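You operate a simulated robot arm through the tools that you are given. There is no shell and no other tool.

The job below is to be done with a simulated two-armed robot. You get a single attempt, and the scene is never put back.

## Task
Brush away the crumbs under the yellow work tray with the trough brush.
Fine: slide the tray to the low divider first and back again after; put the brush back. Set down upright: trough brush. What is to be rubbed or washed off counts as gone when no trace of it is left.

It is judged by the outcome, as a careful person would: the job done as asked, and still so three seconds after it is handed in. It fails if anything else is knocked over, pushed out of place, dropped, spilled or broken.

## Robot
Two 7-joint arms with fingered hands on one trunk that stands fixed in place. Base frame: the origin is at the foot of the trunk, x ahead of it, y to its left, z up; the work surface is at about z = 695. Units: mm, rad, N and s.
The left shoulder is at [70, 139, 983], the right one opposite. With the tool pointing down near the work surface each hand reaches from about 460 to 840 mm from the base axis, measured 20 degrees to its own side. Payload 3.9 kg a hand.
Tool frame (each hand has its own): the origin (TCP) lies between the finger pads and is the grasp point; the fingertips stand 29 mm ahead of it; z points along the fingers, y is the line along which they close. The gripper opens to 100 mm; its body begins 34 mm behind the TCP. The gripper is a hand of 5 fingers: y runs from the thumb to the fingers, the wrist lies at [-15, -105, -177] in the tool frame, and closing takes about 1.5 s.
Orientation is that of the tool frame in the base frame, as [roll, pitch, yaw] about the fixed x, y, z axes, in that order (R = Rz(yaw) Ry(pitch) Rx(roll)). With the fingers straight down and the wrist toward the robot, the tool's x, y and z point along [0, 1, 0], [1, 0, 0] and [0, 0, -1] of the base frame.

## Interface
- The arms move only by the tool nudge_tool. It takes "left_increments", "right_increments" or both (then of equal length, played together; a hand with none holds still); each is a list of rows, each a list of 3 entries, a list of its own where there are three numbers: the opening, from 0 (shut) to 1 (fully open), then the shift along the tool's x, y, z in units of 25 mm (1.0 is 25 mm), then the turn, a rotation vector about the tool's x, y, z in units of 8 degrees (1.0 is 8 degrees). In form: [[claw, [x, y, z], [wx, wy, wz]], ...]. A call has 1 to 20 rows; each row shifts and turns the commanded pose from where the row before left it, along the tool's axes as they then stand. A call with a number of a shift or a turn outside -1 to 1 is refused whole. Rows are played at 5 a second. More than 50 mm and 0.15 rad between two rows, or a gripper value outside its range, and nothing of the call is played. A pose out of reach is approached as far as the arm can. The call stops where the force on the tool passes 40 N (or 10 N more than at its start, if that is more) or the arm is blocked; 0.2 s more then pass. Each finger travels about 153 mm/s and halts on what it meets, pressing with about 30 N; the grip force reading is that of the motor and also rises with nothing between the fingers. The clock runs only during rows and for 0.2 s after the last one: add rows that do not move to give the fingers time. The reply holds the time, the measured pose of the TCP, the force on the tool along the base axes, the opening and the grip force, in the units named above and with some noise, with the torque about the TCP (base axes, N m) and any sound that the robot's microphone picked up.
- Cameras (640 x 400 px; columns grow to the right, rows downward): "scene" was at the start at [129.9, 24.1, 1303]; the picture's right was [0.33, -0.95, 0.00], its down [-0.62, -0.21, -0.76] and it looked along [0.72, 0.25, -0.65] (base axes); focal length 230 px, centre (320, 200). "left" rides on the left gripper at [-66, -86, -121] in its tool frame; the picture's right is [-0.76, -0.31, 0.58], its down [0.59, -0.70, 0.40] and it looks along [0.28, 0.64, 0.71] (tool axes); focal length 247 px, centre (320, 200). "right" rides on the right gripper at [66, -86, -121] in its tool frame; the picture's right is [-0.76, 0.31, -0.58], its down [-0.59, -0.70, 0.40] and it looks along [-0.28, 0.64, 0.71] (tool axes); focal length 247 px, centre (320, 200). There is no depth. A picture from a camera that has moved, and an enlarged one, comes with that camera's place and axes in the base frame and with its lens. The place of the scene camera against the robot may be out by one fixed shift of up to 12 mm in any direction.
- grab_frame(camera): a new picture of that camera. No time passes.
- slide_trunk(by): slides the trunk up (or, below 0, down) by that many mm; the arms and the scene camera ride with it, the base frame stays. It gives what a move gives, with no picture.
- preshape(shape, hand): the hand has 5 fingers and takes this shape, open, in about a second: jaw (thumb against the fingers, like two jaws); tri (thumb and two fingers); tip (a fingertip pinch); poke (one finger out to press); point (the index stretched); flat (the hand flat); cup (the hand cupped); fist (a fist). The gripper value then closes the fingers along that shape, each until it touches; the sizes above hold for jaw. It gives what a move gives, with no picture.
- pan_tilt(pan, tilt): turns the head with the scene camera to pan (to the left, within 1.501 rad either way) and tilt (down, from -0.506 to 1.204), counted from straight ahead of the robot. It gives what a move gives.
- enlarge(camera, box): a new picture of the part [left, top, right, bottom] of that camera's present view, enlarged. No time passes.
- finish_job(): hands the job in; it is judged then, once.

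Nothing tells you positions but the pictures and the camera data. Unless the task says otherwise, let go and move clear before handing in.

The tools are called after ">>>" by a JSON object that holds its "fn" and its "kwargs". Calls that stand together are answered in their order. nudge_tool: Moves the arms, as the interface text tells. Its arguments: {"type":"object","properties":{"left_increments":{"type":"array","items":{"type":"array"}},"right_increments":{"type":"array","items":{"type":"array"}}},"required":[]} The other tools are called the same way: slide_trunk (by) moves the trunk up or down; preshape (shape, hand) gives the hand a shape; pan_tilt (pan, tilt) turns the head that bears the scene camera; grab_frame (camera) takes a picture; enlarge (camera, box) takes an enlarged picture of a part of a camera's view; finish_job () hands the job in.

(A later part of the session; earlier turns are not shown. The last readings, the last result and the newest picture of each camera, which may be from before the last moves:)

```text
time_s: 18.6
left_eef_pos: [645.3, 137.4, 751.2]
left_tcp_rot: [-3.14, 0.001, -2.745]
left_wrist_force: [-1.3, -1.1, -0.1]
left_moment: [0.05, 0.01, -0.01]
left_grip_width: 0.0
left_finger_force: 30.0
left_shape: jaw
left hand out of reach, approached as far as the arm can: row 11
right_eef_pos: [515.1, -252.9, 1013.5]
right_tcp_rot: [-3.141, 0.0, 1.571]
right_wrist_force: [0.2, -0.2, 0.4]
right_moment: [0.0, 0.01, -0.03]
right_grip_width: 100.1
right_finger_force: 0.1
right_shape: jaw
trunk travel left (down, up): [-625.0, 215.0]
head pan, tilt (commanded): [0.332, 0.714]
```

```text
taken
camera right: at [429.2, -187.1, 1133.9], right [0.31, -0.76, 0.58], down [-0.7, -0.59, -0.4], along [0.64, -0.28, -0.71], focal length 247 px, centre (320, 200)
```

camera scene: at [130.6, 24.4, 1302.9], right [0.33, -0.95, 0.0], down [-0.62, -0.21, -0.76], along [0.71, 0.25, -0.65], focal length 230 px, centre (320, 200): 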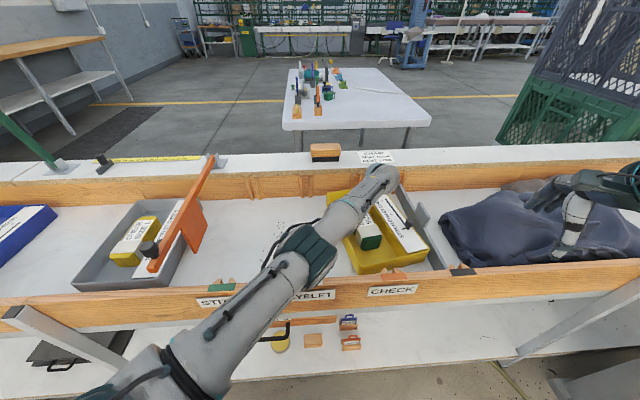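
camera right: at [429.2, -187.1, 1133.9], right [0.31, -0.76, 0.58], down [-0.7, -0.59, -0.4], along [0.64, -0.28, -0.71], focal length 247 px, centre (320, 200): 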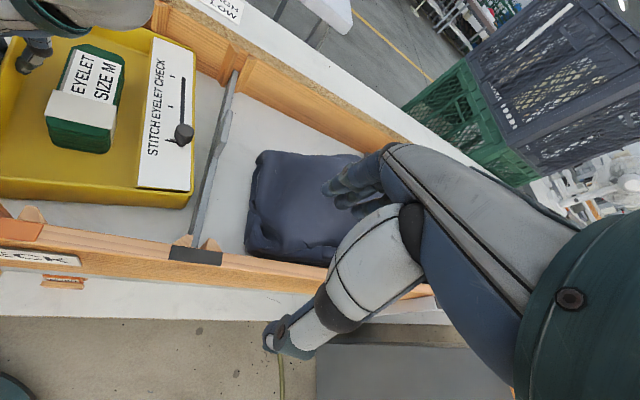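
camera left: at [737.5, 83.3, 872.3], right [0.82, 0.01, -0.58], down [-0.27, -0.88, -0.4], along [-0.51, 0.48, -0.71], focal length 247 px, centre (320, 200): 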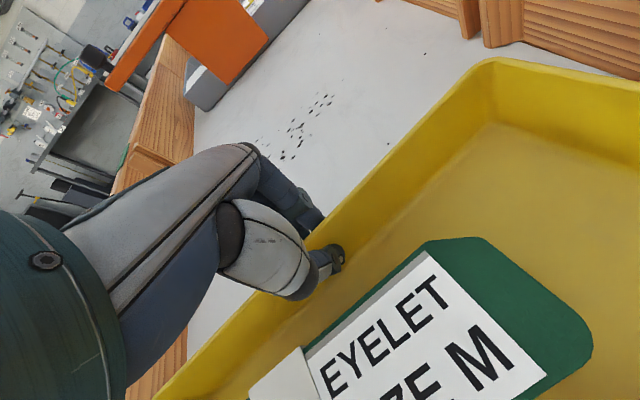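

The tray has moved about 270 mm and the arm hit its reach limit in this orientation; crumbs lie around s≈60–100, n≈600–690. I'll release gently and rise clear, then close the remaining gap by pushing with a different hand orientation.

>>> {"fn": "nudge_tool", "kwargs": {"left_increments": [[0.15, [0, 0, 0], [0, 0, 0]], [0.3, [0, 0, 0], [0, 0, 0]], [0.34, [0, 0, 0], [0, 0, 0]], [0.34, [0, 0.0, -0.4], [0, 0, 0]], [0.34, [0, 0.0, -0.8], [0, 0, 0]], [0.34, [0, 0.0, -0.8], [0, 0, 0]], [0.34, [0, 0.1, -0.8], [0, 0, 0]], [0.34, [0, 0.8, -0.8], [0, 0, 0]], [0.34, [0, 0.8, -0.8], [0, 0, 0]]]}}

>>> {"fn": "grab_frame", "kwargs": {"camera": "left"}}

>>> {"fn": "grab_frame", "kwargs": {"camera": "scene"}}

>>> {"fn": "grab_frame", "kwargs": {"camera": "right"}}

```text
time_s: 20.6
left_eef_pos: [626.8, 177.4, 862.1]
left_tcp_rot: [-3.141, -0.001, -2.746]
left_wrist_force: [-0.6, -0.4, -0.2]
left_moment: [0.02, -0.03, -0.02]
left_grip_width: 33.7
left_finger_force: 0.0
left_shape: jaw
right_eef_pos: [513.5, -252.4, 1014.9]
right_tcp_rot: [-3.141, -0.001, 1.572]
right_wrist_force: [-0.2, 0.2, -0.3]
right_moment: [0.01, 0.02, 0.0]
right_grip_width: 99.8
right_finger_force: 0.1
right_shape: jaw
trunk travel left (down, up): [-625.0, 215.0]
head pan, tilt (commanded): [0.332, 0.714]
```

```text
taken
camera left: at [719.7, 122.7, 983.1], right [0.82, 0.01, -0.58], down [-0.27, -0.88, -0.4], along [-0.51, 0.48, -0.71], focal length 247 px, centre (320, 200)
```

left: 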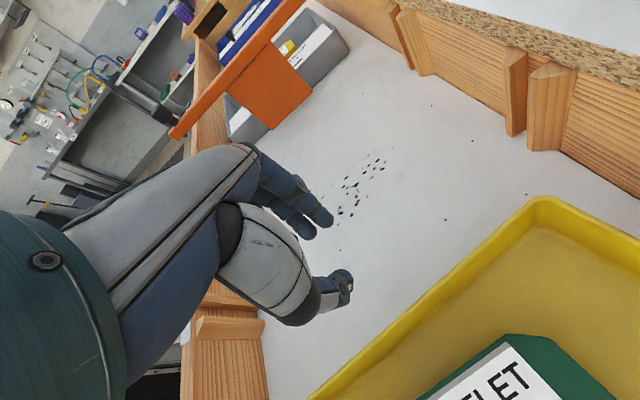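

```text
taken
camera scene: at [129.3, 24.2, 1303.0], right [0.33, -0.95, 0.0], down [-0.62, -0.21, -0.76], along [0.72, 0.25, -0.65], focal length 230 px, centre (320, 200)
```

scene: 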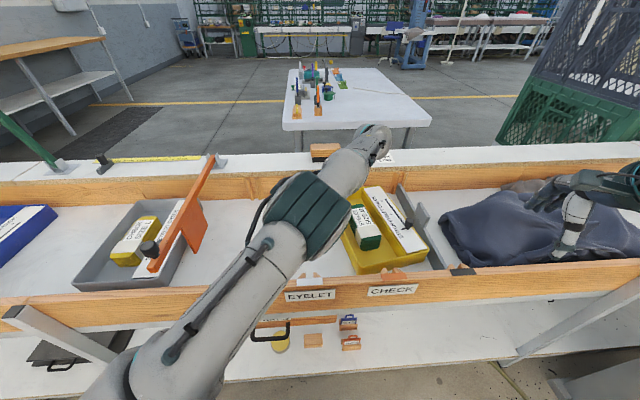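

```text
taken
camera right: at [428.1, -187.2, 1134.4], right [0.31, -0.76, 0.58], down [-0.7, -0.59, -0.4], along [0.64, -0.28, -0.71], focal length 247 px, centre (320, 200)
```

right: 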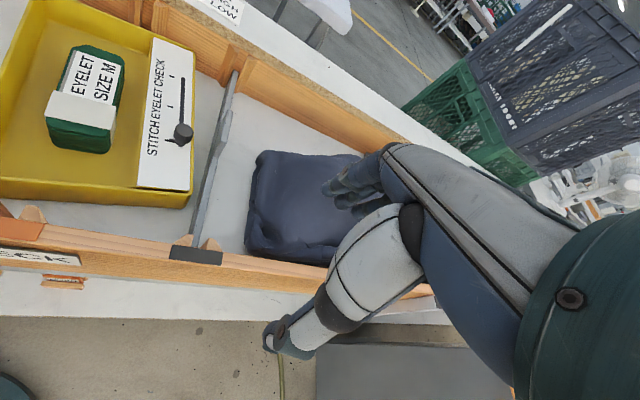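

Clear view of the crumb patch now. I rotate the left hand back to the straight orientation at this height.

>>> {"fn": "nudge_tool", "kwargs": {"left_increments": [[0.34, [0, 0, -0.2], [0, 0, 0.94]], [0.34, [0, 0, -0.2], [0, 0, 0.94]], [0.34, [0, 0, 0], [0, 0, 0.94]], [0.34, [0, 0, 0], [0, 0, 0.94]], [0.34, [0, 0, 0], [0, 0, 0.94]], [0.34, [0, 0, 0], [0, 0, 0.94]], [0.34, [0, 0, 0], [0, 0, 0.94]], [0.34, [0, 0, 0], [0, 0, 0.94]], [0.34, [0, 0, 0], [0, 0, 0.94]], [0.34, [0, 0, 0], [0, 0, 0.94]], [0.34, [0, 0, 0], [0, 0, 0.94]], [0.34, [0, 0, 0], [0, 0, 0.91]]]}}

>>> {"fn": "grab_frame", "kwargs": {"camera": "left"}}

>>> {"fn": "grab_frame", "kwargs": {"camera": "scene"}}

>>> {"fn": "enlarge", "kwargs": {"camera": "right", "box": [0, 0, 300, 270]}}

```text
time_s: 22.1
left_eef_pos: [602.3, 193.7, 784.9]
left_tcp_rot: [-3.064, -0.143, 2.781]
left_wrist_force: [0.0, 0.1, -0.5]
left_moment: [-0.02, -0.01, 0.01]
left_grip_width: 33.9
left_finger_force: 0.1
left_shape: jaw
right_eef_pos: [515.5, -251.3, 1013.8]
right_tcp_rot: [-3.141, 0.0, 1.571]
right_wrist_force: [-0.3, 0.3, 0.4]
right_moment: [0.02, 0.0, 0.0]
right_grip_width: 99.4
right_finger_force: 0.0
right_shape: jaw
trunk travel left (down, up): [-625.0, 215.0]
head pan, tilt (commanded): [0.332, 0.714]
stopped in row 7 (left hand): the arm was blocked; the commanded pose is now the measured one
```

```text
taken
camera left: at [653.1, 92.5, 901.0], right [0.5, -0.57, -0.65], down [-0.85, -0.46, -0.26], along [-0.16, 0.68, -0.71], focal length 247 px, centre (320, 200)
```

left: 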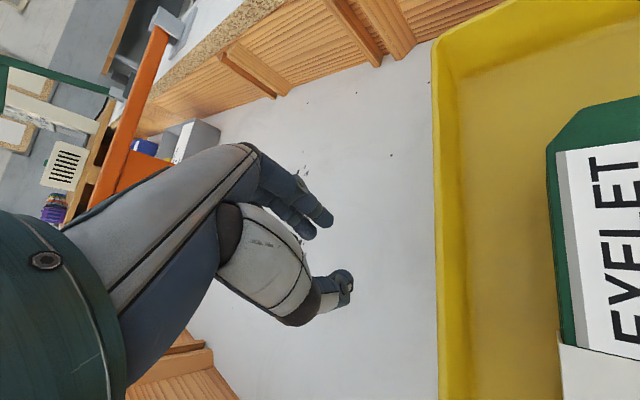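

```text
taken
camera scene: at [130.0, 24.5, 1303.0], right [0.33, -0.95, 0.0], down [-0.62, -0.21, -0.76], along [0.71, 0.25, -0.65], focal length 230 px, centre (320, 200)
```

scene: 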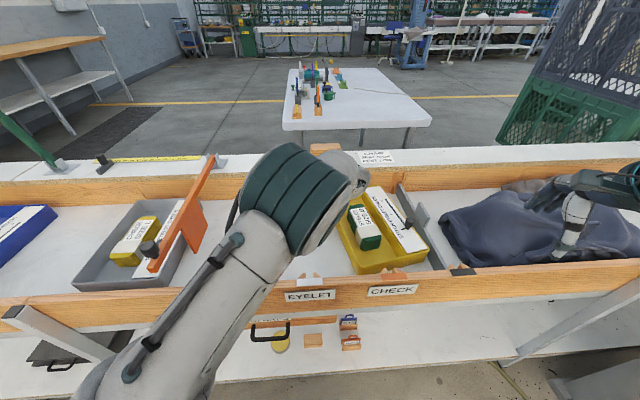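

```text
1.48 times, centred on (150, 135) of right
camera zoom: at [428.9, -186.9, 1134.2], right [0.31, -0.76, 0.58], down [-0.7, -0.59, -0.4], along [0.64, -0.28, -0.71], focal length 366 px, centre (572, 296)
```

zoom: 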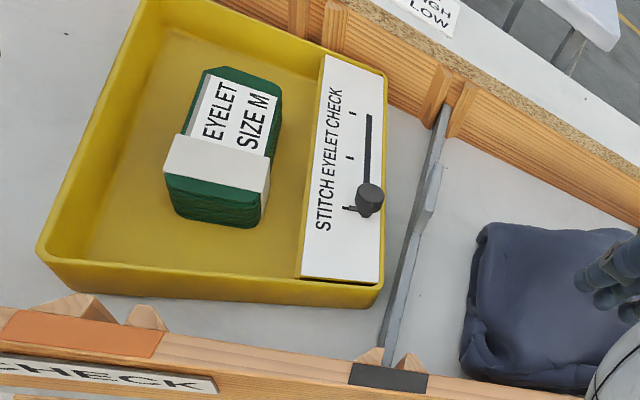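

The rotation stopped part-way ("blocked") and the hand drooped to z≈785, clear of the tray with no contact force. I'll level the hand and rise first, moving left to where rotation worked before.

>>> {"fn": "nudge_tool", "kwargs": {"left_increments": [[0.34, [0, 0, -0.6], [-0.28, -0.5, 0]], [0.34, [0, 0, -0.8], [-0.27, -0.5, 0]], [0.34, [0, 0, -0.8], [0, 0, 0]], [0.34, [0, 0, -0.8], [0, 0, 0]], [0.34, [0, 0, -0.8], [0, 0, 0]]]}}

>>> {"fn": "grab_frame", "kwargs": {"camera": "scene"}}

>>> {"fn": "grab_frame", "kwargs": {"camera": "left"}}

```text
time_s: 22.9
left_eef_pos: [580.6, 207.9, 757.2]
left_tcp_rot: [-3.074, -0.137, 2.812]
left_wrist_force: [-0.2, 0.7, 0.2]
left_moment: [0.01, -0.03, 0.0]
left_grip_width: 33.5
left_finger_force: 0.0
left_shape: jaw
right_eef_pos: [515.3, -251.7, 1015.5]
right_tcp_rot: [-3.142, 0.0, 1.57]
right_wrist_force: [-0.1, 0.1, 0.0]
right_moment: [-0.03, -0.03, 0.0]
right_grip_width: 99.6
right_finger_force: 0.1
right_shape: jaw
trunk travel left (down, up): [-625.0, 215.0]
head pan, tilt (commanded): [0.332, 0.714]
stopped in row 3 (left hand): the arm was blocked; the commanded pose is now the measured one
```

```text
taken
camera scene: at [129.6, 24.6, 1303.1], right [0.33, -0.95, 0.0], down [-0.62, -0.21, -0.76], along [0.72, 0.25, -0.65], focal length 230 px, centre (320, 200)
```

scene: 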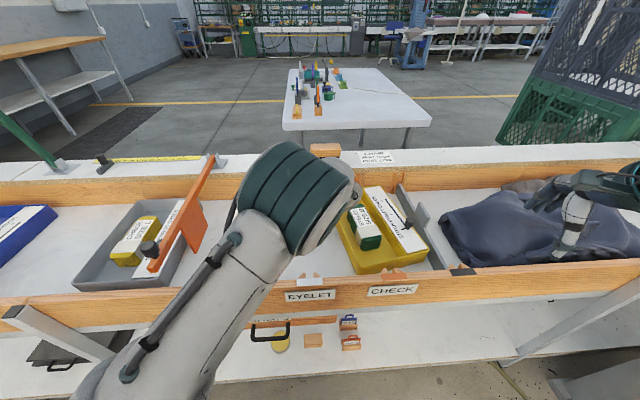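

```text
taken
camera left: at [631.8, 106.9, 873.2], right [0.53, -0.54, -0.65], down [-0.83, -0.48, -0.27], along [-0.17, 0.68, -0.71], focal length 247 px, centre (320, 200)
```

left: 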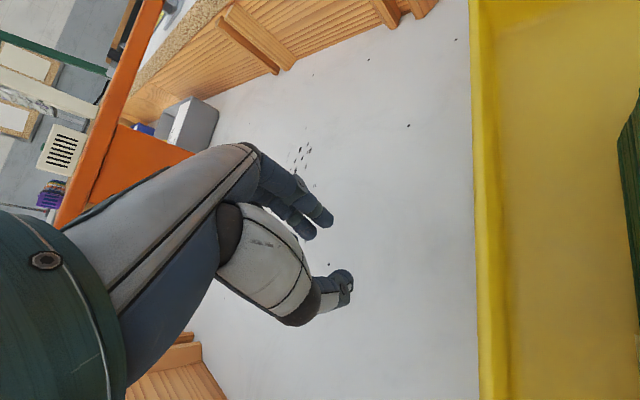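

The hand sank again instead of rising, so something in the arm configuration is off. I'll look at the arm with the head camera before any further motion.

>>> {"fn": "pan_tilt", "kwargs": {"pan": 0.6, "tilt": 1.15}}

>>> {"fn": "grab_frame", "kwargs": {"camera": "scene"}}

>>> {"fn": "grab_frame", "kwargs": {"camera": "right"}}

```text
time_s: 23.7
left_eef_pos: [580.3, 206.2, 758.8]
left_tcp_rot: [-3.078, -0.135, 2.81]
left_wrist_force: [0.4, 0.8, 0.4]
left_moment: [0.02, 0.01, -0.04]
left_grip_width: 33.7
left_finger_force: 0.0
left_shape: jaw
right_eef_pos: [515.5, -252.4, 1013.3]
right_tcp_rot: [-3.14, -0.001, 1.57]
right_wrist_force: [-0.5, 0.5, -0.6]
right_moment: [-0.03, 0.0, 0.01]
right_grip_width: 99.8
right_finger_force: 0.0
right_shape: jaw
trunk travel left (down, up): [-625.0, 215.0]
head pan, tilt (commanded): [0.6, 1.15]
```

```text
taken
camera scene: at [99.3, 30.3, 1271.1], right [0.56, -0.83, 0.0], down [-0.75, -0.52, -0.41], along [0.34, 0.23, -0.91], focal length 230 px, centre (320, 200)
```

scene: 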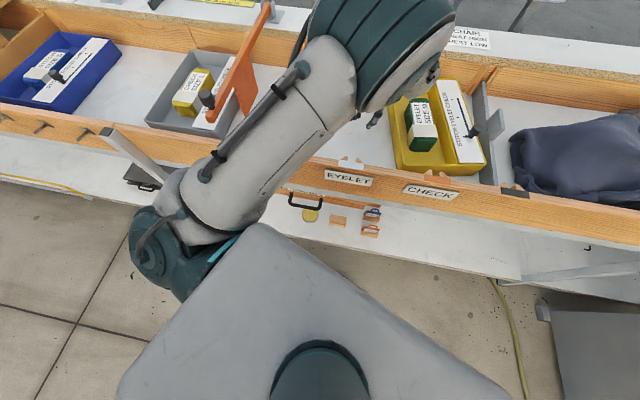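

```text
taken
camera right: at [428.8, -187.3, 1134.1], right [0.31, -0.76, 0.58], down [-0.7, -0.59, -0.4], along [0.64, -0.28, -0.71], focal length 247 px, centre (320, 200)
```

right: 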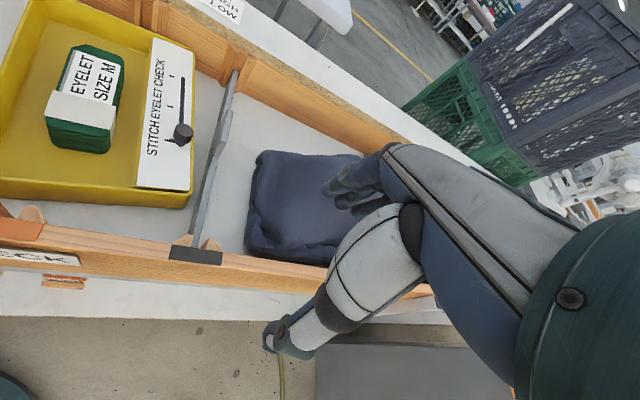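

Nothing external seems to be touching; likely a joint configuration limit. I try a small pure lift with no rotation.

>>> {"fn": "nudge_tool", "kwargs": {"left_increments": [[0.34, [0, 0, -0.4], [0, 0, 0]], [0.34, [0, 0, -0.4], [0, 0, 0]]]}}

```text
time_s: 24.3
left_eef_pos: [580.6, 213.5, 771.2]
left_tcp_rot: [-3.061, -0.147, 2.822]
left_wrist_force: [0.6, -0.1, -0.5]
left_moment: [0.0, 0.0, -0.01]
left_grip_width: 33.6
left_finger_force: 0.1
left_shape: jaw
right_eef_pos: [513.6, -253.4, 1013.8]
right_tcp_rot: [-3.141, 0.001, 1.573]
right_wrist_force: [0.1, -0.2, -0.1]
right_moment: [-0.02, 0.0, 0.0]
right_grip_width: 99.9
right_finger_force: 0.1
right_shape: jaw
trunk travel left (down, up): [-625.0, 215.0]
head pan, tilt (commanded): [0.6, 1.15]
```

Lifting works in small steps. I continue up.

>>> {"fn": "nudge_tool", "kwargs": {"left_increments": [[0.34, [0, 0, -0.5], [0, 0, 0]], [0.34, [0, 0, -0.5], [0, 0, 0]], [0.34, [0, 0, -0.5], [0, 0, 0]], [0.34, [0, 0, -0.5], [0, 0, 0]], [0.34, [0, 0, -0.5], [0, 0, 0]]]}}

```text
time_s: 25.7
left_eef_pos: [583.6, 223.3, 810.6]
left_tcp_rot: [-3.028, -0.18, 2.84]
left_wrist_force: [0.0, -0.1, -0.1]
left_moment: [-0.02, 0.03, -0.01]
left_grip_width: 33.5
left_finger_force: 0.0
left_shape: jaw
right_eef_pos: [515.0, -252.4, 1013.9]
right_tcp_rot: [-3.142, 0.0, 1.572]
right_wrist_force: [0.1, 0.1, 0.3]
right_moment: [-0.02, 0.01, 0.0]
right_grip_width: 99.5
right_finger_force: 0.0
right_shape: jaw
trunk travel left (down, up): [-625.0, 215.0]
head pan, tilt (commanded): [0.6, 1.15]
stopped in row 5 (left hand): the arm was blocked; the commanded pose is now the measured one
```

It lifts but tilts as it goes; moving left, away from the limit, should free it. I move left in small steps.

>>> {"fn": "nudge_tool", "kwargs": {"left_increments": [[0.34, [0.4, 0.45, 0], [0, 0, 0]], [0.34, [0.4, 0.45, 0], [0, 0, 0]], [0.34, [0.4, 0.45, 0], [0, 0, 0]], [0.34, [0.4, 0.45, 0], [0, 0, 0]]]}}

>>> {"fn": "grab_frame", "kwargs": {"camera": "scene"}}

```text
time_s: 26.7
left_eef_pos: [558.6, 281.8, 811.6]
left_tcp_rot: [-3.015, -0.169, 2.85]
left_wrist_force: [-0.1, -0.4, -0.5]
left_moment: [0.01, 0.0, -0.02]
left_grip_width: 33.7
left_finger_force: 0.1
left_shape: jaw
right_eef_pos: [513.8, -252.5, 1012.5]
right_tcp_rot: [3.141, -0.001, 1.571]
right_wrist_force: [0.5, 0.3, -0.8]
right_moment: [0.0, 0.02, -0.01]
right_grip_width: 99.8
right_finger_force: 0.0
right_shape: jaw
trunk travel left (down, up): [-625.0, 215.0]
head pan, tilt (commanded): [0.6, 1.15]
```

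```text
taken
camera scene: at [99.1, 30.5, 1271.1], right [0.56, -0.83, 0.0], down [-0.75, -0.52, -0.41], along [0.34, 0.23, -0.91], focal length 230 px, centre (320, 200)
```

scene: 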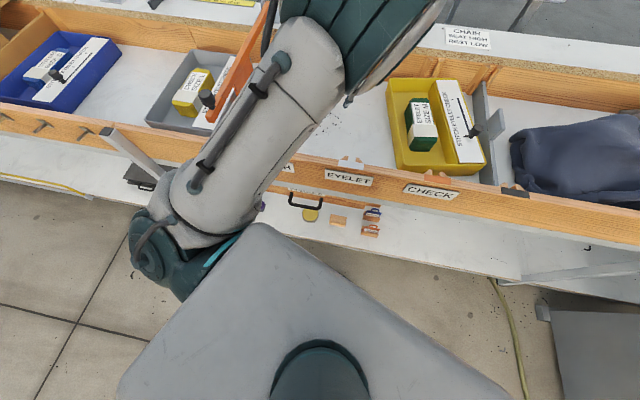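

Free motion again. I level the hand while rising a little.

>>> {"fn": "nudge_tool", "kwargs": {"left_increments": [[0.34, [0.2, 0.2, -0.3], [-0.3, -0.4, 0]], [0.34, [0.2, 0.2, -0.3], [-0.3, -0.4, 0]], [0.34, [0.2, 0.2, -0.3], [-0.3, -0.4, 0]], [0.34, [0, 0, -0.3], [0, 0, 0]]]}}

```text
time_s: 27.7
left_eef_pos: [523.1, 309.6, 766.6]
left_tcp_rot: [-3.079, -0.137, 2.885]
left_wrist_force: [0.4, -0.3, -0.8]
left_moment: [0.0, 0.02, -0.01]
left_grip_width: 33.5
left_finger_force: 0.1
left_shape: jaw
right_eef_pos: [514.5, -252.5, 1013.5]
right_tcp_rot: [-3.141, 0.001, 1.57]
right_wrist_force: [0.6, 0.1, 0.9]
right_moment: [0.02, 0.0, 0.03]
right_grip_width: 99.8
right_finger_force: 0.1
right_shape: jaw
trunk travel left (down, up): [-625.0, 215.0]
head pan, tilt (commanded): [0.6, 1.15]
stopped in row 4 (left hand): the arm was blocked; the commanded pose is now the measured one
```

Leveling at this yaw makes it sink, so I'll undo the yaw toward the orientation that worked (wrist to the right), which should release the joint limit.

>>> {"fn": "nudge_tool", "kwargs": {"left_increments": [[0.34, [0, 0, -0.2], [0, 0, -0.8]], [0.34, [0, 0, -0.2], [0, 0, -0.8]], [0.34, [0, 0, -0.2], [0, 0, -0.8]]]}}

>>> {"fn": "grab_frame", "kwargs": {"camera": "scene"}}

>>> {"fn": "grab_frame", "kwargs": {"camera": "left"}}

```text
time_s: 28.5
left_eef_pos: [525.6, 311.5, 779.0]
left_tcp_rot: [-3.106, -0.15, -3.046]
left_wrist_force: [0.0, -0.2, 0.2]
left_moment: [0.01, 0.01, -0.03]
left_grip_width: 33.7
left_finger_force: 0.1
left_shape: jaw
right_eef_pos: [514.4, -253.8, 1012.9]
right_tcp_rot: [3.141, 0.0, 1.57]
right_wrist_force: [0.2, -0.4, 0.2]
right_moment: [-0.01, -0.04, -0.01]
right_grip_width: 99.5
right_finger_force: 0.0
right_shape: jaw
trunk travel left (down, up): [-625.0, 215.0]
head pan, tilt (commanded): [0.6, 1.15]
```

```text
taken
camera scene: at [99.5, 30.1, 1271.0], right [0.56, -0.83, 0.0], down [-0.75, -0.52, -0.41], along [0.34, 0.23, -0.91], focal length 230 px, centre (320, 200)
```

scene: 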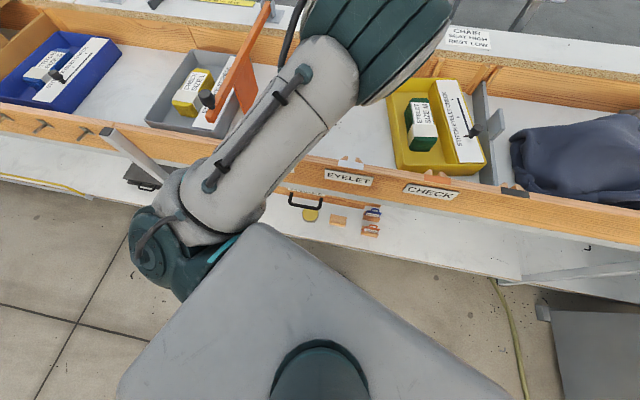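

```text
taken
camera left: at [614.7, 237.8, 891.6], right [0.69, -0.26, -0.67], down [-0.57, -0.77, -0.28], along [-0.45, 0.58, -0.68], focal length 247 px, centre (320, 200)
```

left: 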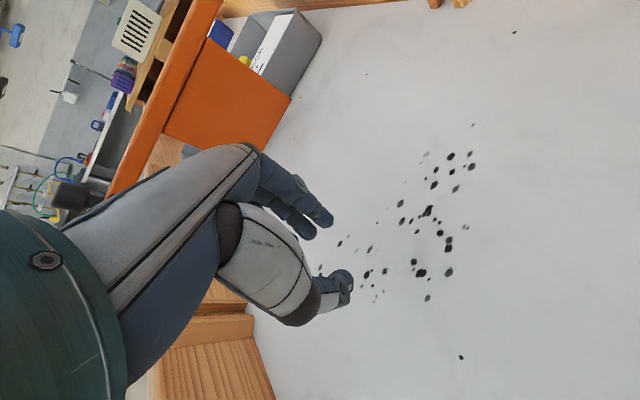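

Crumbs are well in view and the arm moves freely again. I continue the yaw and level gently.

>>> {"fn": "nudge_tool", "kwargs": {"left_increments": [[0.34, [0, 0, -0.2], [0, -0.35, -0.7]], [0.34, [0, 0, -0.3], [-0.1, -0.35, -0.7]], [0.34, [0, 0, -0.4], [-0.1, -0.35, -0.7]], [0.34, [0, 0, -0.4], [0, 0, 0]], [0.34, [0, 0, -0.4], [0, 0, 0]]]}}

```text
time_s: 29.9
left_eef_pos: [517.4, 319.2, 801.9]
left_tcp_rot: [3.106, -0.045, -2.736]
left_wrist_force: [0.2, 0.1, 0.1]
left_moment: [-0.03, 0.01, 0.02]
left_grip_width: 33.8
left_finger_force: 0.1
left_shape: jaw
right_eef_pos: [514.4, -252.6, 1014.2]
right_tcp_rot: [-3.141, 0.0, 1.571]
right_wrist_force: [-0.4, 0.7, 0.3]
right_moment: [-0.01, 0.0, 0.04]
right_grip_width: 99.8
right_finger_force: 0.1
right_shape: jaw
trunk travel left (down, up): [-625.0, 215.0]
head pan, tilt (commanded): [0.6, 1.15]
stopped in row 5 (left hand): the arm was blocked; the commanded pose is now the measured one
```

Blocked again after a small motion. I check the elbow region from the head camera to find out what's blocking it.

>>> {"fn": "pan_tilt", "kwargs": {"pan": 0.5, "tilt": 0.6}}

>>> {"fn": "grab_frame", "kwargs": {"camera": "scene"}}

>>> {"fn": "grab_frame", "kwargs": {"camera": "left"}}

```text
time_s: 30.9
left_eef_pos: [516.7, 319.7, 802.7]
left_tcp_rot: [3.104, -0.044, -2.735]
left_wrist_force: [0.0, 0.3, 0.1]
left_moment: [0.02, -0.01, 0.01]
left_grip_width: 33.5
left_finger_force: 0.1
left_shape: jaw
right_eef_pos: [515.4, -252.5, 1013.8]
right_tcp_rot: [-3.141, 0.001, 1.57]
right_wrist_force: [0.5, 0.5, 0.1]
right_moment: [0.0, 0.01, 0.03]
right_grip_width: 99.7
right_finger_force: 0.1
right_shape: jaw
trunk travel left (down, up): [-625.0, 215.0]
head pan, tilt (commanded): [0.499, 0.6]
```

```text
taken
camera scene: at [127.7, 39.0, 1312.7], right [0.48, -0.88, 0.0], down [-0.5, -0.27, -0.82], along [0.72, 0.39, -0.57], focal length 230 px, centre (320, 200)
```

scene: 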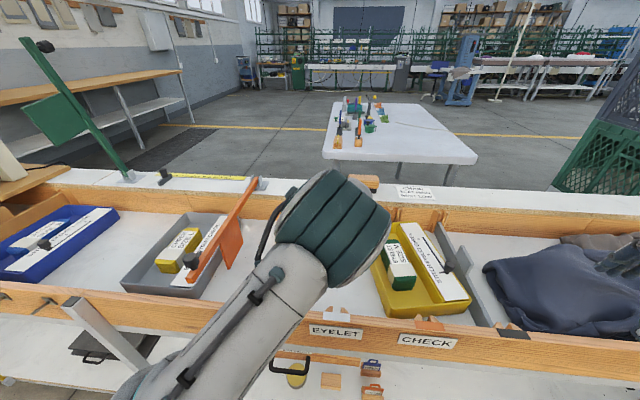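

```text
taken
camera left: at [617.2, 263.6, 917.1], right [0.78, 0.03, -0.62], down [-0.29, -0.87, -0.4], along [-0.55, 0.49, -0.68], focal length 247 px, centre (320, 200)
```

left: 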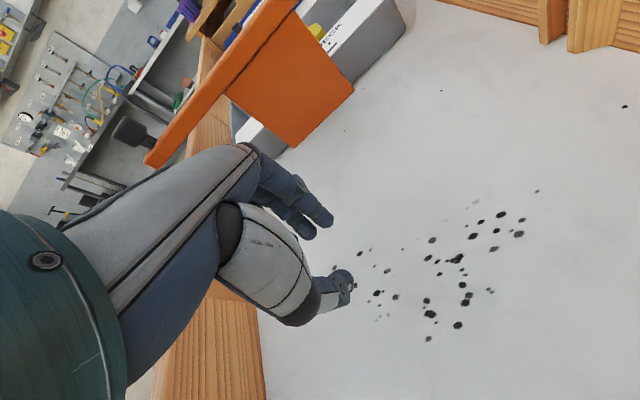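

I'll test whether the arm settles by itself with still rows, then make tiny lifts.

>>> {"fn": "nudge_tool", "kwargs": {"left_increments": [[0.34, [0, 0, 0], [0, 0, 0]], [0.34, [0, 0, 0], [0, 0, 0]], [0.34, [0, 0, -0.2], [0, 0, 0]], [0.34, [0, 0, -0.2], [0, 0, 0]], [0.34, [0, 0, 0], [0, 0, 0]]]}}

```text
time_s: 32.0
left_eef_pos: [515.3, 323.1, 811.9]
left_tcp_rot: [3.12, -0.051, -2.72]
left_wrist_force: [-0.6, 0.0, -0.2]
left_moment: [-0.01, 0.0, 0.03]
left_grip_width: 33.7
left_finger_force: 0.0
left_shape: jaw
right_eef_pos: [514.7, -252.5, 1013.2]
right_tcp_rot: [-3.14, -0.001, 1.571]
right_wrist_force: [0.1, -0.6, -0.5]
right_moment: [-0.01, 0.02, 0.01]
right_grip_width: 99.8
right_finger_force: 0.0
right_shape: jaw
trunk travel left (down, up): [-625.0, 215.0]
head pan, tilt (commanded): [0.499, 0.6]
```

It follows small lifts. I keep lifting in small increments toward the region where the rotation was free.

>>> {"fn": "nudge_tool", "kwargs": {"left_increments": [[0.34, [0, 0.2, -0.25], [0, 0, 0]], [0.34, [0, 0.2, -0.25], [0, 0, 0]], [0.34, [0, 0.2, -0.25], [0, 0, 0]], [0.34, [0, 0.2, -0.25], [0, 0, 0]], [0.34, [0, 0.2, -0.25], [0, 0, 0]], [0.34, [0, 0.2, -0.25], [0, 0, 0]], [0.34, [0, 0.2, -0.25], [0, 0, 0]], [0.34, [0, 0.2, -0.25], [0, 0, 0]]]}}

```text
time_s: 33.9
left_eef_pos: [497.7, 363.0, 851.7]
left_tcp_rot: [3.126, -0.073, -2.708]
left_wrist_force: [-0.9, -0.1, 0.7]
left_moment: [0.04, 0.01, 0.02]
left_grip_width: 33.7
left_finger_force: 0.0
left_shape: jaw
right_eef_pos: [516.1, -250.4, 1013.0]
right_tcp_rot: [3.141, 0.001, 1.57]
right_wrist_force: [0.3, 0.1, -1.0]
right_moment: [0.02, 0.0, 0.01]
right_grip_width: 99.8
right_finger_force: 0.0
right_shape: jaw
trunk travel left (down, up): [-625.0, 215.0]
head pan, tilt (commanded): [0.499, 0.6]
```

Now at s≈145, z≈852. I continue up and level with small steps.

>>> {"fn": "nudge_tool", "kwargs": {"left_increments": [[0.34, [-0.1, 0, -0.4], [0, 0, 0]], [0.34, [-0.1, 0, -0.4], [0, 0, 0]], [0.34, [-0.1, 0, -0.4], [0, 0, 0]], [0.34, [-0.1, 0, -0.4], [0, 0, 0]], [0.34, [-0.1, 0, -0.4], [0, 0, 0]], [0.34, [-0.1, 0, -0.4], [0, 0, 0]], [0.34, [-0.1, 0, -0.4], [0, 0, 0]], [0.34, [-0.1, 0, -0.4], [0, 0, 0]], [0.34, [-0.1, 0, -0.4], [0, 0, 0]], [0.34, [-0.1, 0, -0.4], [0, 0, 0]]]}}

>>> {"fn": "grab_frame", "kwargs": {"camera": "scene"}}

```text
time_s: 36.0
left_eef_pos: [532.3, 365.8, 961.9]
left_tcp_rot: [3.12, -0.047, -2.727]
left_wrist_force: [-0.8, 0.1, -1.1]
left_moment: [-0.02, -0.02, 0.01]
left_grip_width: 33.8
left_finger_force: 0.0
left_shape: jaw
right_eef_pos: [514.4, -251.0, 1013.5]
right_tcp_rot: [3.141, 0.0, 1.57]
right_wrist_force: [0.0, 0.3, 0.4]
right_moment: [0.01, 0.01, 0.0]
right_grip_width: 99.7
right_finger_force: 0.1
right_shape: jaw
trunk travel left (down, up): [-625.0, 215.0]
head pan, tilt (commanded): [0.499, 0.6]
```

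```text
taken
camera scene: at [127.7, 38.8, 1312.8], right [0.48, -0.88, 0.0], down [-0.5, -0.27, -0.83], along [0.72, 0.4, -0.56], focal length 230 px, centre (320, 200)
```

scene: 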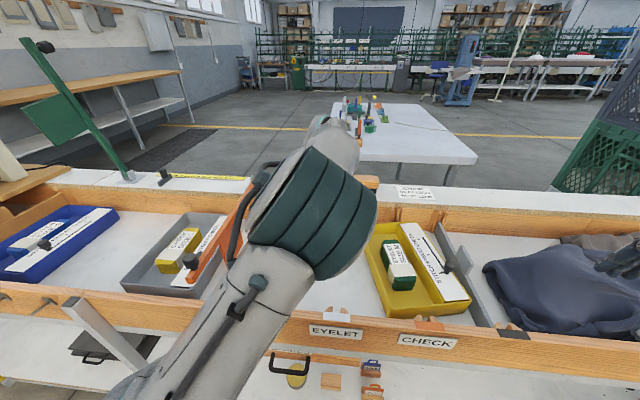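

Back near the free region. I now rotate back toward the straight orientation slowly.

>>> {"fn": "nudge_tool", "kwargs": {"left_increments": [[0.34, [0, 0, -0.2], [0.1, -0.2, 0.5]], [0.34, [0, 0, -0.2], [0, -0.15, 0.5]], [0.34, [0, 0, -0.2], [0, 0, 0.5]], [0.34, [0, 0, -0.2], [0, 0, 0.5]], [0.34, [0, 0, 0], [0, 0, 0.5]], [0.34, [0, 0, 0], [0, 0, 0.5]]]}}

>>> {"fn": "grab_frame", "kwargs": {"camera": "scene"}}

```text
time_s: 37.5
left_eef_pos: [529.4, 374.5, 975.2]
left_tcp_rot: [-3.129, -0.007, -3.133]
left_wrist_force: [-0.9, 0.2, -0.2]
left_moment: [0.02, -0.03, -0.03]
left_grip_width: 33.5
left_finger_force: 0.1
left_shape: jaw
right_eef_pos: [514.7, -253.2, 1013.5]
right_tcp_rot: [-3.141, -0.001, 1.571]
right_wrist_force: [-0.6, 0.3, 0.0]
right_moment: [-0.04, 0.0, 0.02]
right_grip_width: 100.1
right_finger_force: 0.1
right_shape: jaw
trunk travel left (down, up): [-625.0, 215.0]
head pan, tilt (commanded): [0.499, 0.6]
```

```text
taken
camera scene: at [127.4, 38.9, 1312.8], right [0.48, -0.88, 0.0], down [-0.5, -0.27, -0.83], along [0.72, 0.4, -0.56], focal length 230 px, centre (320, 200)
```

scene: 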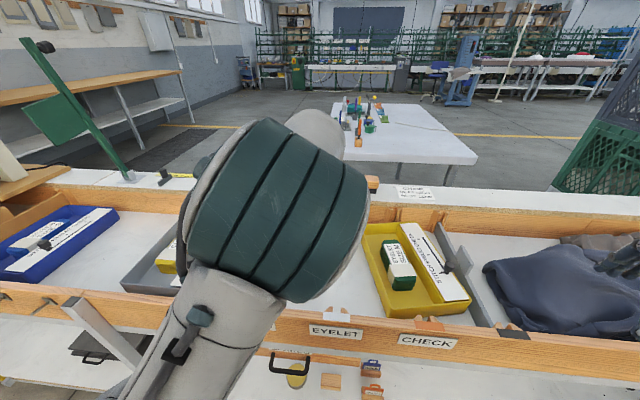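

Continuing the rotation in small steps, watching the elbow.

>>> {"fn": "nudge_tool", "kwargs": {"left_increments": [[0.34, [0, 0, 0], [0, 0, 0.4]], [0.34, [0, 0, 0], [0, 0, 0.4]], [0.34, [0, 0, 0], [0, 0, 0.4]], [0.34, [0, 0, 0], [0, 0, 0.4]]]}}

>>> {"fn": "grab_frame", "kwargs": {"camera": "scene"}}

```text
time_s: 38.5
left_eef_pos: [531.1, 366.9, 979.5]
left_tcp_rot: [-3.14, -0.004, 2.916]
left_wrist_force: [0.3, 1.1, -0.3]
left_moment: [0.02, 0.02, 0.0]
left_grip_width: 33.4
left_finger_force: 0.0
left_shape: jaw
right_eef_pos: [515.2, -252.5, 1012.9]
right_tcp_rot: [3.141, 0.0, 1.573]
right_wrist_force: [-0.3, 0.8, 0.7]
right_moment: [-0.01, -0.01, 0.0]
right_grip_width: 99.6
right_finger_force: 0.1
right_shape: jaw
trunk travel left (down, up): [-625.0, 215.0]
head pan, tilt (commanded): [0.499, 0.6]
```

```text
taken
camera scene: at [127.4, 38.8, 1312.8], right [0.48, -0.88, 0.0], down [-0.5, -0.27, -0.83], along [0.72, 0.4, -0.56], focal length 230 px, centre (320, 200)
```

scene: 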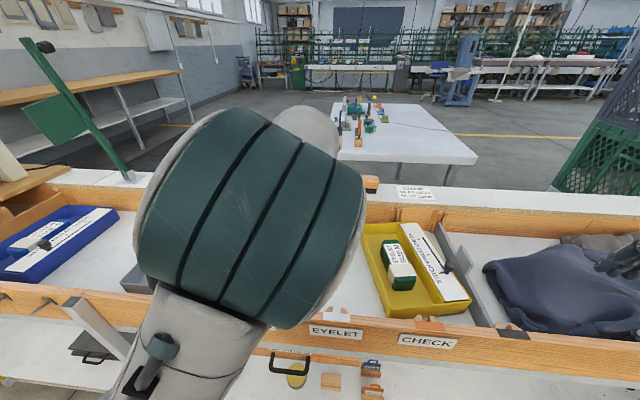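

The elbow is rising near the head as the wrist comes back. I move the hand outward and left while continuing to rotate so the arm unfolds.

>>> {"fn": "nudge_tool", "kwargs": {"left_increments": [[0.34, [0, 0.5, 0], [0, 0, 0.3]], [0.34, [0, 0.5, 0], [0, 0, 0.3]], [0.34, [0, 0.5, 0], [0, 0, 0.3]], [0.34, [0, 0.5, 0], [0, 0, 0.3]]]}}

>>> {"fn": "grab_frame", "kwargs": {"camera": "scene"}}

```text
time_s: 39.5
left_eef_pos: [548.7, 406.8, 985.5]
left_tcp_rot: [3.12, -0.011, 2.731]
left_wrist_force: [-0.4, -0.3, 0.4]
left_moment: [0.04, -0.03, 0.05]
left_grip_width: 33.9
left_finger_force: 0.1
left_shape: jaw
right_eef_pos: [515.6, -251.2, 1012.3]
right_tcp_rot: [-3.141, -0.001, 1.57]
right_wrist_force: [0.3, -0.1, -0.2]
right_moment: [-0.01, 0.0, -0.01]
right_grip_width: 99.7
right_finger_force: 0.1
right_shape: jaw
trunk travel left (down, up): [-625.0, 215.0]
head pan, tilt (commanded): [0.499, 0.6]
```

```text
taken
camera scene: at [127.8, 39.4, 1312.8], right [0.48, -0.88, 0.0], down [-0.5, -0.27, -0.82], along [0.72, 0.39, -0.57], focal length 230 px, centre (320, 200)
```

scene: 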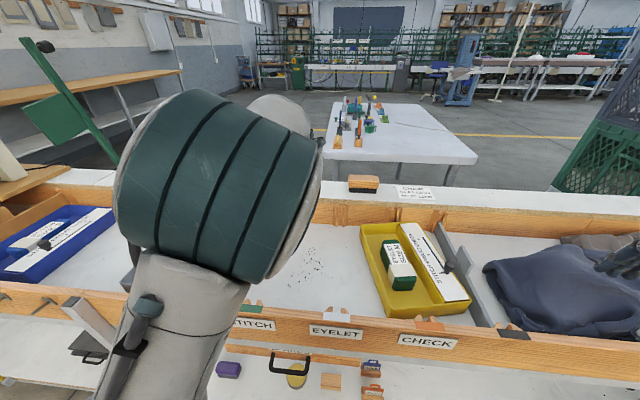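

The elbow is swinging left now. I continue rotating with slight leftward motion.

>>> {"fn": "nudge_tool", "kwargs": {"left_increments": [[0.34, [0.3, 0.2, 0], [-0.1, 0, 0.4]], [0.34, [0.3, 0.2, 0], [-0.05, 0, 0.4]], [0.34, [0.3, 0.1, 0], [0, 0, 0.4]], [0.34, [0.3, 0, 0], [0, 0, 0.4]], [0.34, [0.3, 0, 0], [0, 0, 0.4]]]}}

>>> {"fn": "grab_frame", "kwargs": {"camera": "scene"}}

```text
time_s: 40.6
left_eef_pos: [521.4, 438.8, 985.9]
left_tcp_rot: [3.102, -0.022, 2.451]
left_wrist_force: [-0.6, 0.8, -0.3]
left_moment: [0.0, -0.02, 0.01]
left_grip_width: 33.5
left_finger_force: 0.0
left_shape: jaw
right_eef_pos: [514.1, -252.5, 1012.5]
right_tcp_rot: [3.141, -0.001, 1.571]
right_wrist_force: [-0.7, 0.5, -0.2]
right_moment: [0.05, -0.02, -0.01]
right_grip_width: 99.7
right_finger_force: 0.1
right_shape: jaw
trunk travel left (down, up): [-625.0, 215.0]
head pan, tilt (commanded): [0.499, 0.6]
```

```text
taken
camera scene: at [127.3, 39.4, 1312.8], right [0.48, -0.88, 0.0], down [-0.5, -0.27, -0.83], along [0.72, 0.39, -0.56], focal length 230 px, centre (320, 200)
```

scene: 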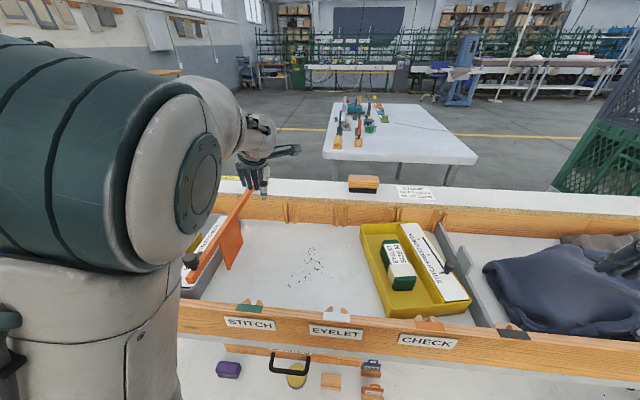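

The elbow is now clear to the left. I finish the rotation and leveling.

>>> {"fn": "nudge_tool", "kwargs": {"left_increments": [[0.34, [0.2, 0, 0], [0.1, -0.05, 0.5]], [0.34, [0.2, 0, 0], [0.1, -0.05, 0.5]], [0.34, [0, 0, 0], [0.1, -0.05, 0.5]], [0.34, [0, 0, 0], [0, 0, 0.5]], [0.34, [0, 0, 0], [0, 0, 0.5]], [0.34, [0, 0, 0], [0, 0, 0.5]], [0.34, [0, 0, 0], [0, 0, 0.5]]]}}

>>> {"fn": "grab_frame", "kwargs": {"camera": "scene"}}

>>> {"fn": "grab_frame", "kwargs": {"camera": "left"}}

```text
time_s: 42.2
left_eef_pos: [514.7, 443.7, 986.6]
left_tcp_rot: [-3.134, -0.002, 1.962]
left_wrist_force: [0.8, 0.3, -0.2]
left_moment: [-0.02, 0.0, -0.01]
left_grip_width: 33.7
left_finger_force: 0.1
left_shape: jaw
right_eef_pos: [515.1, -251.9, 1013.3]
right_tcp_rot: [3.141, 0.001, 1.571]
right_wrist_force: [0.1, -0.4, 0.2]
right_moment: [-0.01, -0.02, 0.0]
right_grip_width: 99.6
right_finger_force: 0.0
right_shape: jaw
trunk travel left (down, up): [-625.0, 215.0]
head pan, tilt (commanded): [0.499, 0.6]
```

```text
taken
camera scene: at [127.6, 39.2, 1312.8], right [0.48, -0.88, 0.0], down [-0.5, -0.27, -0.83], along [0.72, 0.39, -0.56], focal length 230 px, centre (320, 200)
```

scene: 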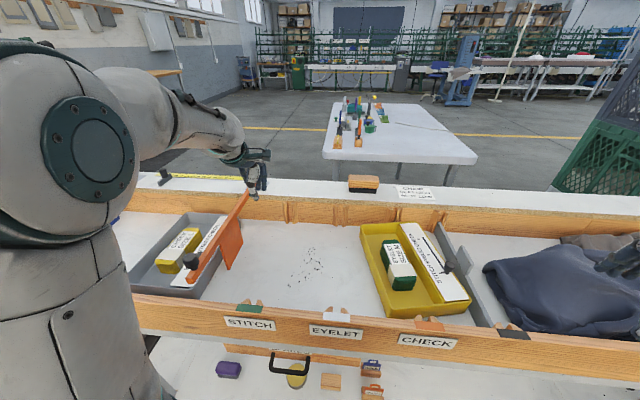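

```text
taken
camera left: at [460.5, 349.2, 1107.1], right [0.0, -0.82, -0.58], down [-0.88, 0.28, -0.39], along [0.48, 0.51, -0.72], focal length 247 px, centre (320, 200)
```

left: 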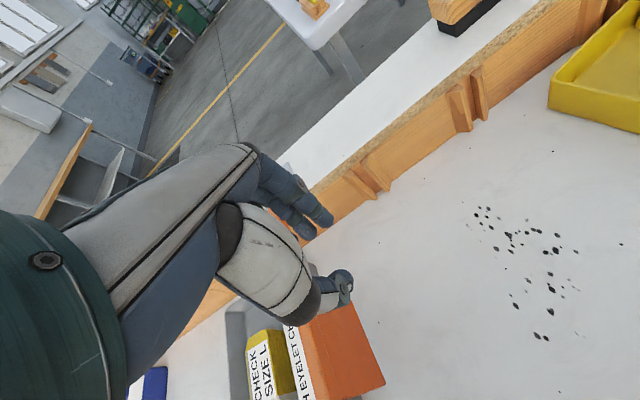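

The left hand is back in the straight orientation at s≈213, z≈987, and the crumb patch spans about s 30–130, n 545–720. The tray is about 12° askew with its near corner close to the divider, so I'll go over and nudge its far part so it sits along the divider.

>>> {"fn": "nudge_tool", "kwargs": {"left_increments": [[0.6, [-0.84, 0.32, 0.2], [0, 0, 0]], [0.6, [-0.84, 0.32, 0.2], [0, 0, 0]], [0.6, [-0.84, 0.32, 0.36], [0, 0, 0]], [0.6, [-0.84, 0.32, 0.36], [0, 0, 0]], [0.6, [-0.84, 0.32, 0.36], [0, 0, 0]], [0.6, [-0.84, 0.32, 0.36], [0, 0, 0]], [0.6, [-0.84, 0.32, 0.36], [0, 0, 0]], [0.6, [-0.84, 0.32, 0.36], [0, 0, 0]], [0.6, [-0.84, 0.32, 0.36], [0, 0, 0]], [0.6, [-0.84, 0.32, 0.36], [0, 0, 0]], [0.6, [-0.84, 0.32, 0.36], [0, 0, 0]], [0.6, [-0.84, 0.32, 0.36], [0, 0, 0]]]}}

>>> {"fn": "grab_frame", "kwargs": {"camera": "scene"}}

>>> {"fn": "grab_frame", "kwargs": {"camera": "left"}}

```text
time_s: 44.9
left_eef_pos: [701.0, 248.7, 881.4]
left_tcp_rot: [-3.133, -0.005, 1.962]
left_wrist_force: [-0.1, -0.1, 0.8]
left_moment: [0.0, 0.01, 0.01]
left_grip_width: 59.9
left_finger_force: 0.0
left_shape: jaw
right_eef_pos: [516.0, -252.3, 1012.4]
right_tcp_rot: [-3.14, 0.0, 1.569]
right_wrist_force: [0.0, 0.5, -0.5]
right_moment: [0.01, 0.02, -0.03]
right_grip_width: 99.9
right_finger_force: 0.0
right_shape: jaw
trunk travel left (down, up): [-625.0, 215.0]
head pan, tilt (commanded): [0.499, 0.6]
```

```text
taken
camera scene: at [128.6, 38.5, 1312.7], right [0.48, -0.88, 0.0], down [-0.5, -0.27, -0.82], along [0.72, 0.4, -0.57], focal length 230 px, centre (320, 200)
```

scene: 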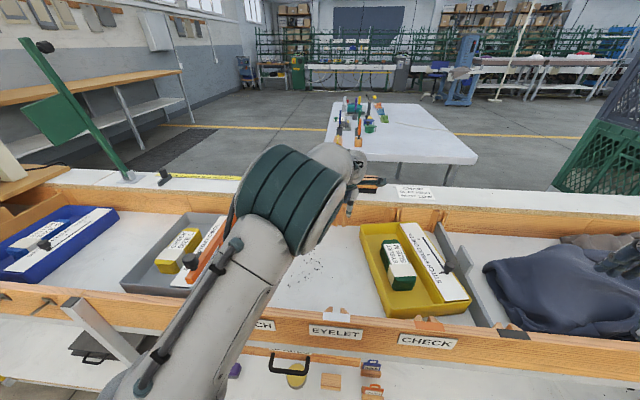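

```text
taken
camera left: at [647.5, 154.1, 1003.5], right [0.0, -0.82, -0.58], down [-0.88, 0.28, -0.39], along [0.48, 0.51, -0.72], focal length 247 px, centre (320, 200)
```

left: 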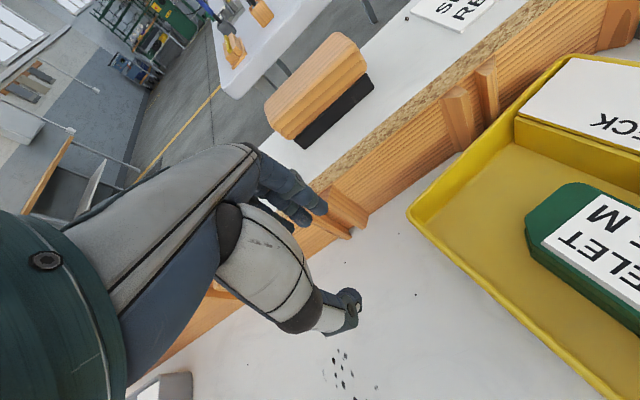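

Tray corners measure (−92,785) and (−294,830), so ~12° askew; the brush base sits at z≈829, n≈893, s −44…−144. I lower the hand just left of the tray's wall, well above the floor.

>>> {"fn": "nudge_tool", "kwargs": {"left_increments": [[0.6, [0, -0.2, 0.6], [0, 0, 0]], [0.6, [0, -0.2, 0.7], [0, 0, 0]], [0.6, [0, -0.2, 0.8], [0, 0, 0]], [0.6, [0, -0.1, 0.8], [0, 0, 0]], [0.6, [0, 0, 0.8], [0, 0, 0]], [0.6, [0, 0, 0.8], [0, 0, 0]], [0.6, [0, 0, 0.5], [0, 0, 0]]]}}

>>> {"fn": "grab_frame", "kwargs": {"camera": "left"}}

>>> {"fn": "grab_frame", "kwargs": {"camera": "right"}}

```text
time_s: 46.5
left_eef_pos: [682.8, 240.9, 758.4]
left_tcp_rot: [-3.134, -0.003, 1.965]
left_wrist_force: [0.7, 0.1, 0.1]
left_moment: [0.02, -0.04, -0.01]
left_grip_width: 59.7
left_finger_force: 0.1
left_shape: jaw
right_eef_pos: [515.3, -251.9, 1014.2]
right_tcp_rot: [-3.141, -0.002, 1.571]
right_wrist_force: [0.6, 0.4, -0.4]
right_moment: [0.0, 0.02, 0.02]
right_grip_width: 99.7
right_finger_force: 0.1
right_shape: jaw
trunk travel left (down, up): [-625.0, 215.0]
head pan, tilt (commanded): [0.499, 0.6]
```

```text
taken
camera left: at [628.9, 147.1, 879.7], right [0.0, -0.82, -0.58], down [-0.88, 0.28, -0.39], along [0.48, 0.51, -0.72], focal length 247 px, centre (320, 200)
```

left: 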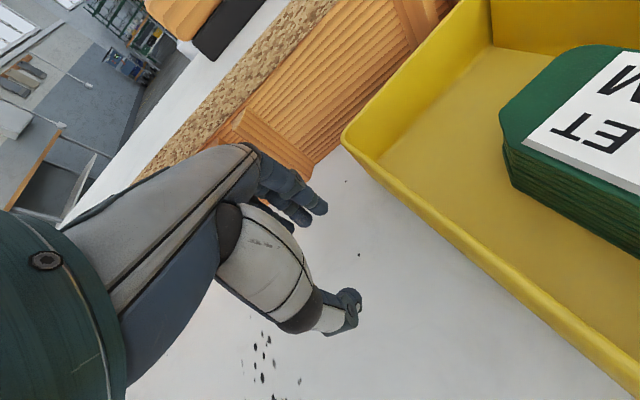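

```text
taken
camera right: at [428.9, -187.2, 1134.0], right [0.31, -0.76, 0.58], down [-0.7, -0.59, -0.4], along [0.64, -0.28, -0.71], focal length 247 px, centre (320, 200)
```

right: 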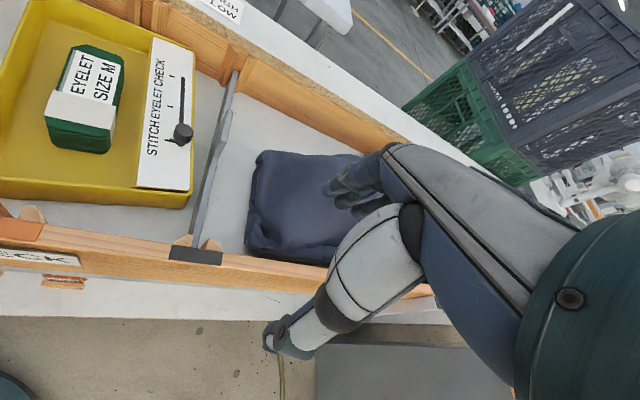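

In place beside the wall. I push right gently.

>>> {"fn": "nudge_tool", "kwargs": {"left_increments": [[0.6, [-0.5, 0, 0], [0, 0, 0]], [0.6, [-0.5, 0, 0], [0, 0, 0]], [0.6, [-0.5, 0, 0], [0, 0, 0]], [0.6, [-0.4, 0, 0], [0, 0, 0]], [0.6, [-0.4, 0, 0], [0, 0, 0]], [0.6, [-0.4, 0, 0], [0, 0, 0]], [0.6, [-0.4, 0, 0], [0, 0, 0]]]}}

>>> {"fn": "grab_frame", "kwargs": {"camera": "left"}}

>>> {"fn": "grab_frame", "kwargs": {"camera": "right"}}

```text
time_s: 48.0
left_eef_pos: [712.3, 168.7, 759.1]
left_tcp_rot: [-3.131, -0.003, 1.962]
left_wrist_force: [0.0, 1.2, 0.5]
left_moment: [0.03, 0.01, 0.11]
left_grip_width: 60.0
left_finger_force: 0.0
left_shape: jaw
right_eef_pos: [515.5, -252.1, 1011.6]
right_tcp_rot: [-3.141, 0.0, 1.569]
right_wrist_force: [0.6, -0.3, -0.4]
right_moment: [0.03, 0.02, 0.01]
right_grip_width: 99.7
right_finger_force: 0.0
right_shape: jaw
trunk travel left (down, up): [-625.0, 215.0]
head pan, tilt (commanded): [0.499, 0.6]
```

```text
taken
camera left: at [658.2, 74.7, 880.3], right [0.0, -0.82, -0.58], down [-0.88, 0.27, -0.39], along [0.48, 0.51, -0.72], focal length 247 px, centre (320, 200)
```

left: 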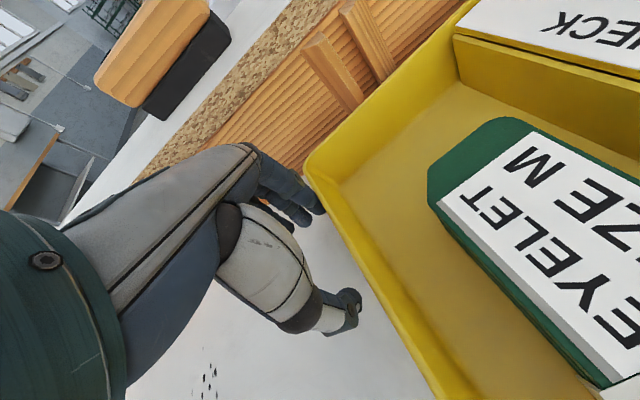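

```text
taken
camera right: at [428.8, -187.4, 1134.0], right [0.31, -0.76, 0.58], down [-0.7, -0.59, -0.4], along [0.64, -0.28, -0.71], focal length 247 px, centre (320, 200)
```

right: 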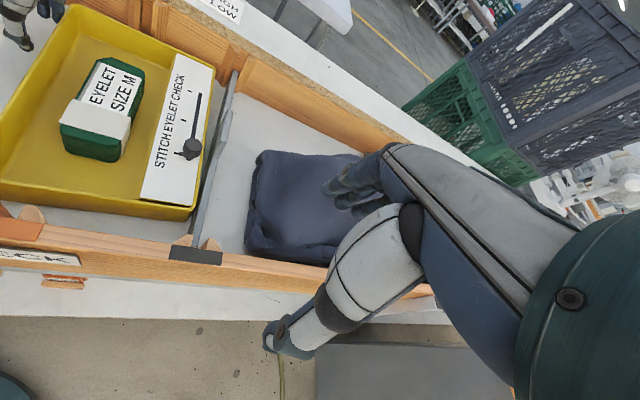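

The tray is straightening; its near corner is at the divider. I push a little more to bring the far end up.

>>> {"fn": "nudge_tool", "kwargs": {"left_increments": [[0.6, [-0.35, 0, 0], [0, 0, 0]], [0.6, [-0.35, 0, 0], [0, 0, 0]]]}}

>>> {"fn": "grab_frame", "kwargs": {"camera": "left"}}

>>> {"fn": "enlarge", "kwargs": {"camera": "right", "box": [0, 0, 300, 270]}}

```text
time_s: 48.6
left_eef_pos: [719.3, 151.4, 759.2]
left_tcp_rot: [-3.135, -0.002, 1.964]
left_wrist_force: [-0.1, 0.5, -0.5]
left_moment: [0.0, 0.0, 0.08]
left_grip_width: 59.7
left_finger_force: 0.0
left_shape: jaw
right_eef_pos: [515.1, -252.0, 1013.2]
right_tcp_rot: [3.141, 0.001, 1.57]
right_wrist_force: [-0.8, 0.1, -0.7]
right_moment: [0.01, 0.03, 0.0]
right_grip_width: 99.8
right_finger_force: 0.1
right_shape: jaw
trunk travel left (down, up): [-625.0, 215.0]
head pan, tilt (commanded): [0.499, 0.6]
```

```text
taken
camera left: at [665.2, 58.2, 880.3], right [0.0, -0.82, -0.58], down [-0.88, 0.28, -0.39], along [0.48, 0.51, -0.72], focal length 247 px, centre (320, 200)
```

left: 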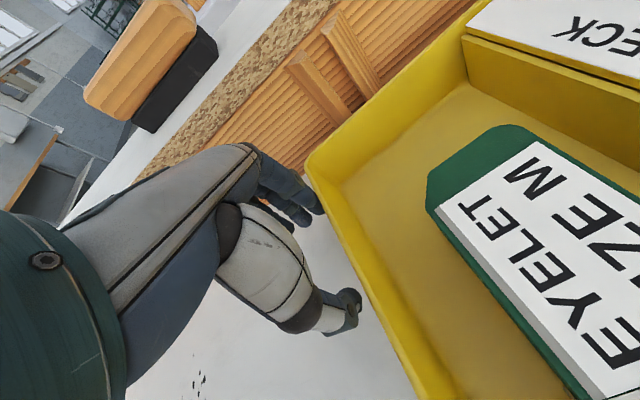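

```text
1.48 times, centred on (150, 135) of right
camera zoom: at [428.8, -187.2, 1134.0], right [0.31, -0.76, 0.58], down [-0.7, -0.59, -0.4], along [0.64, -0.28, -0.71], focal length 366 px, centre (572, 296)
```

zoom: 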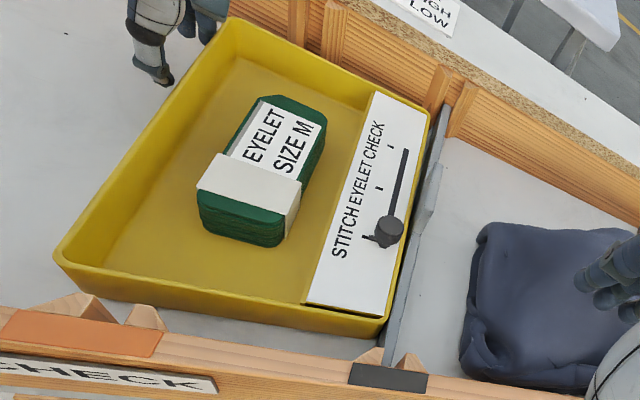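

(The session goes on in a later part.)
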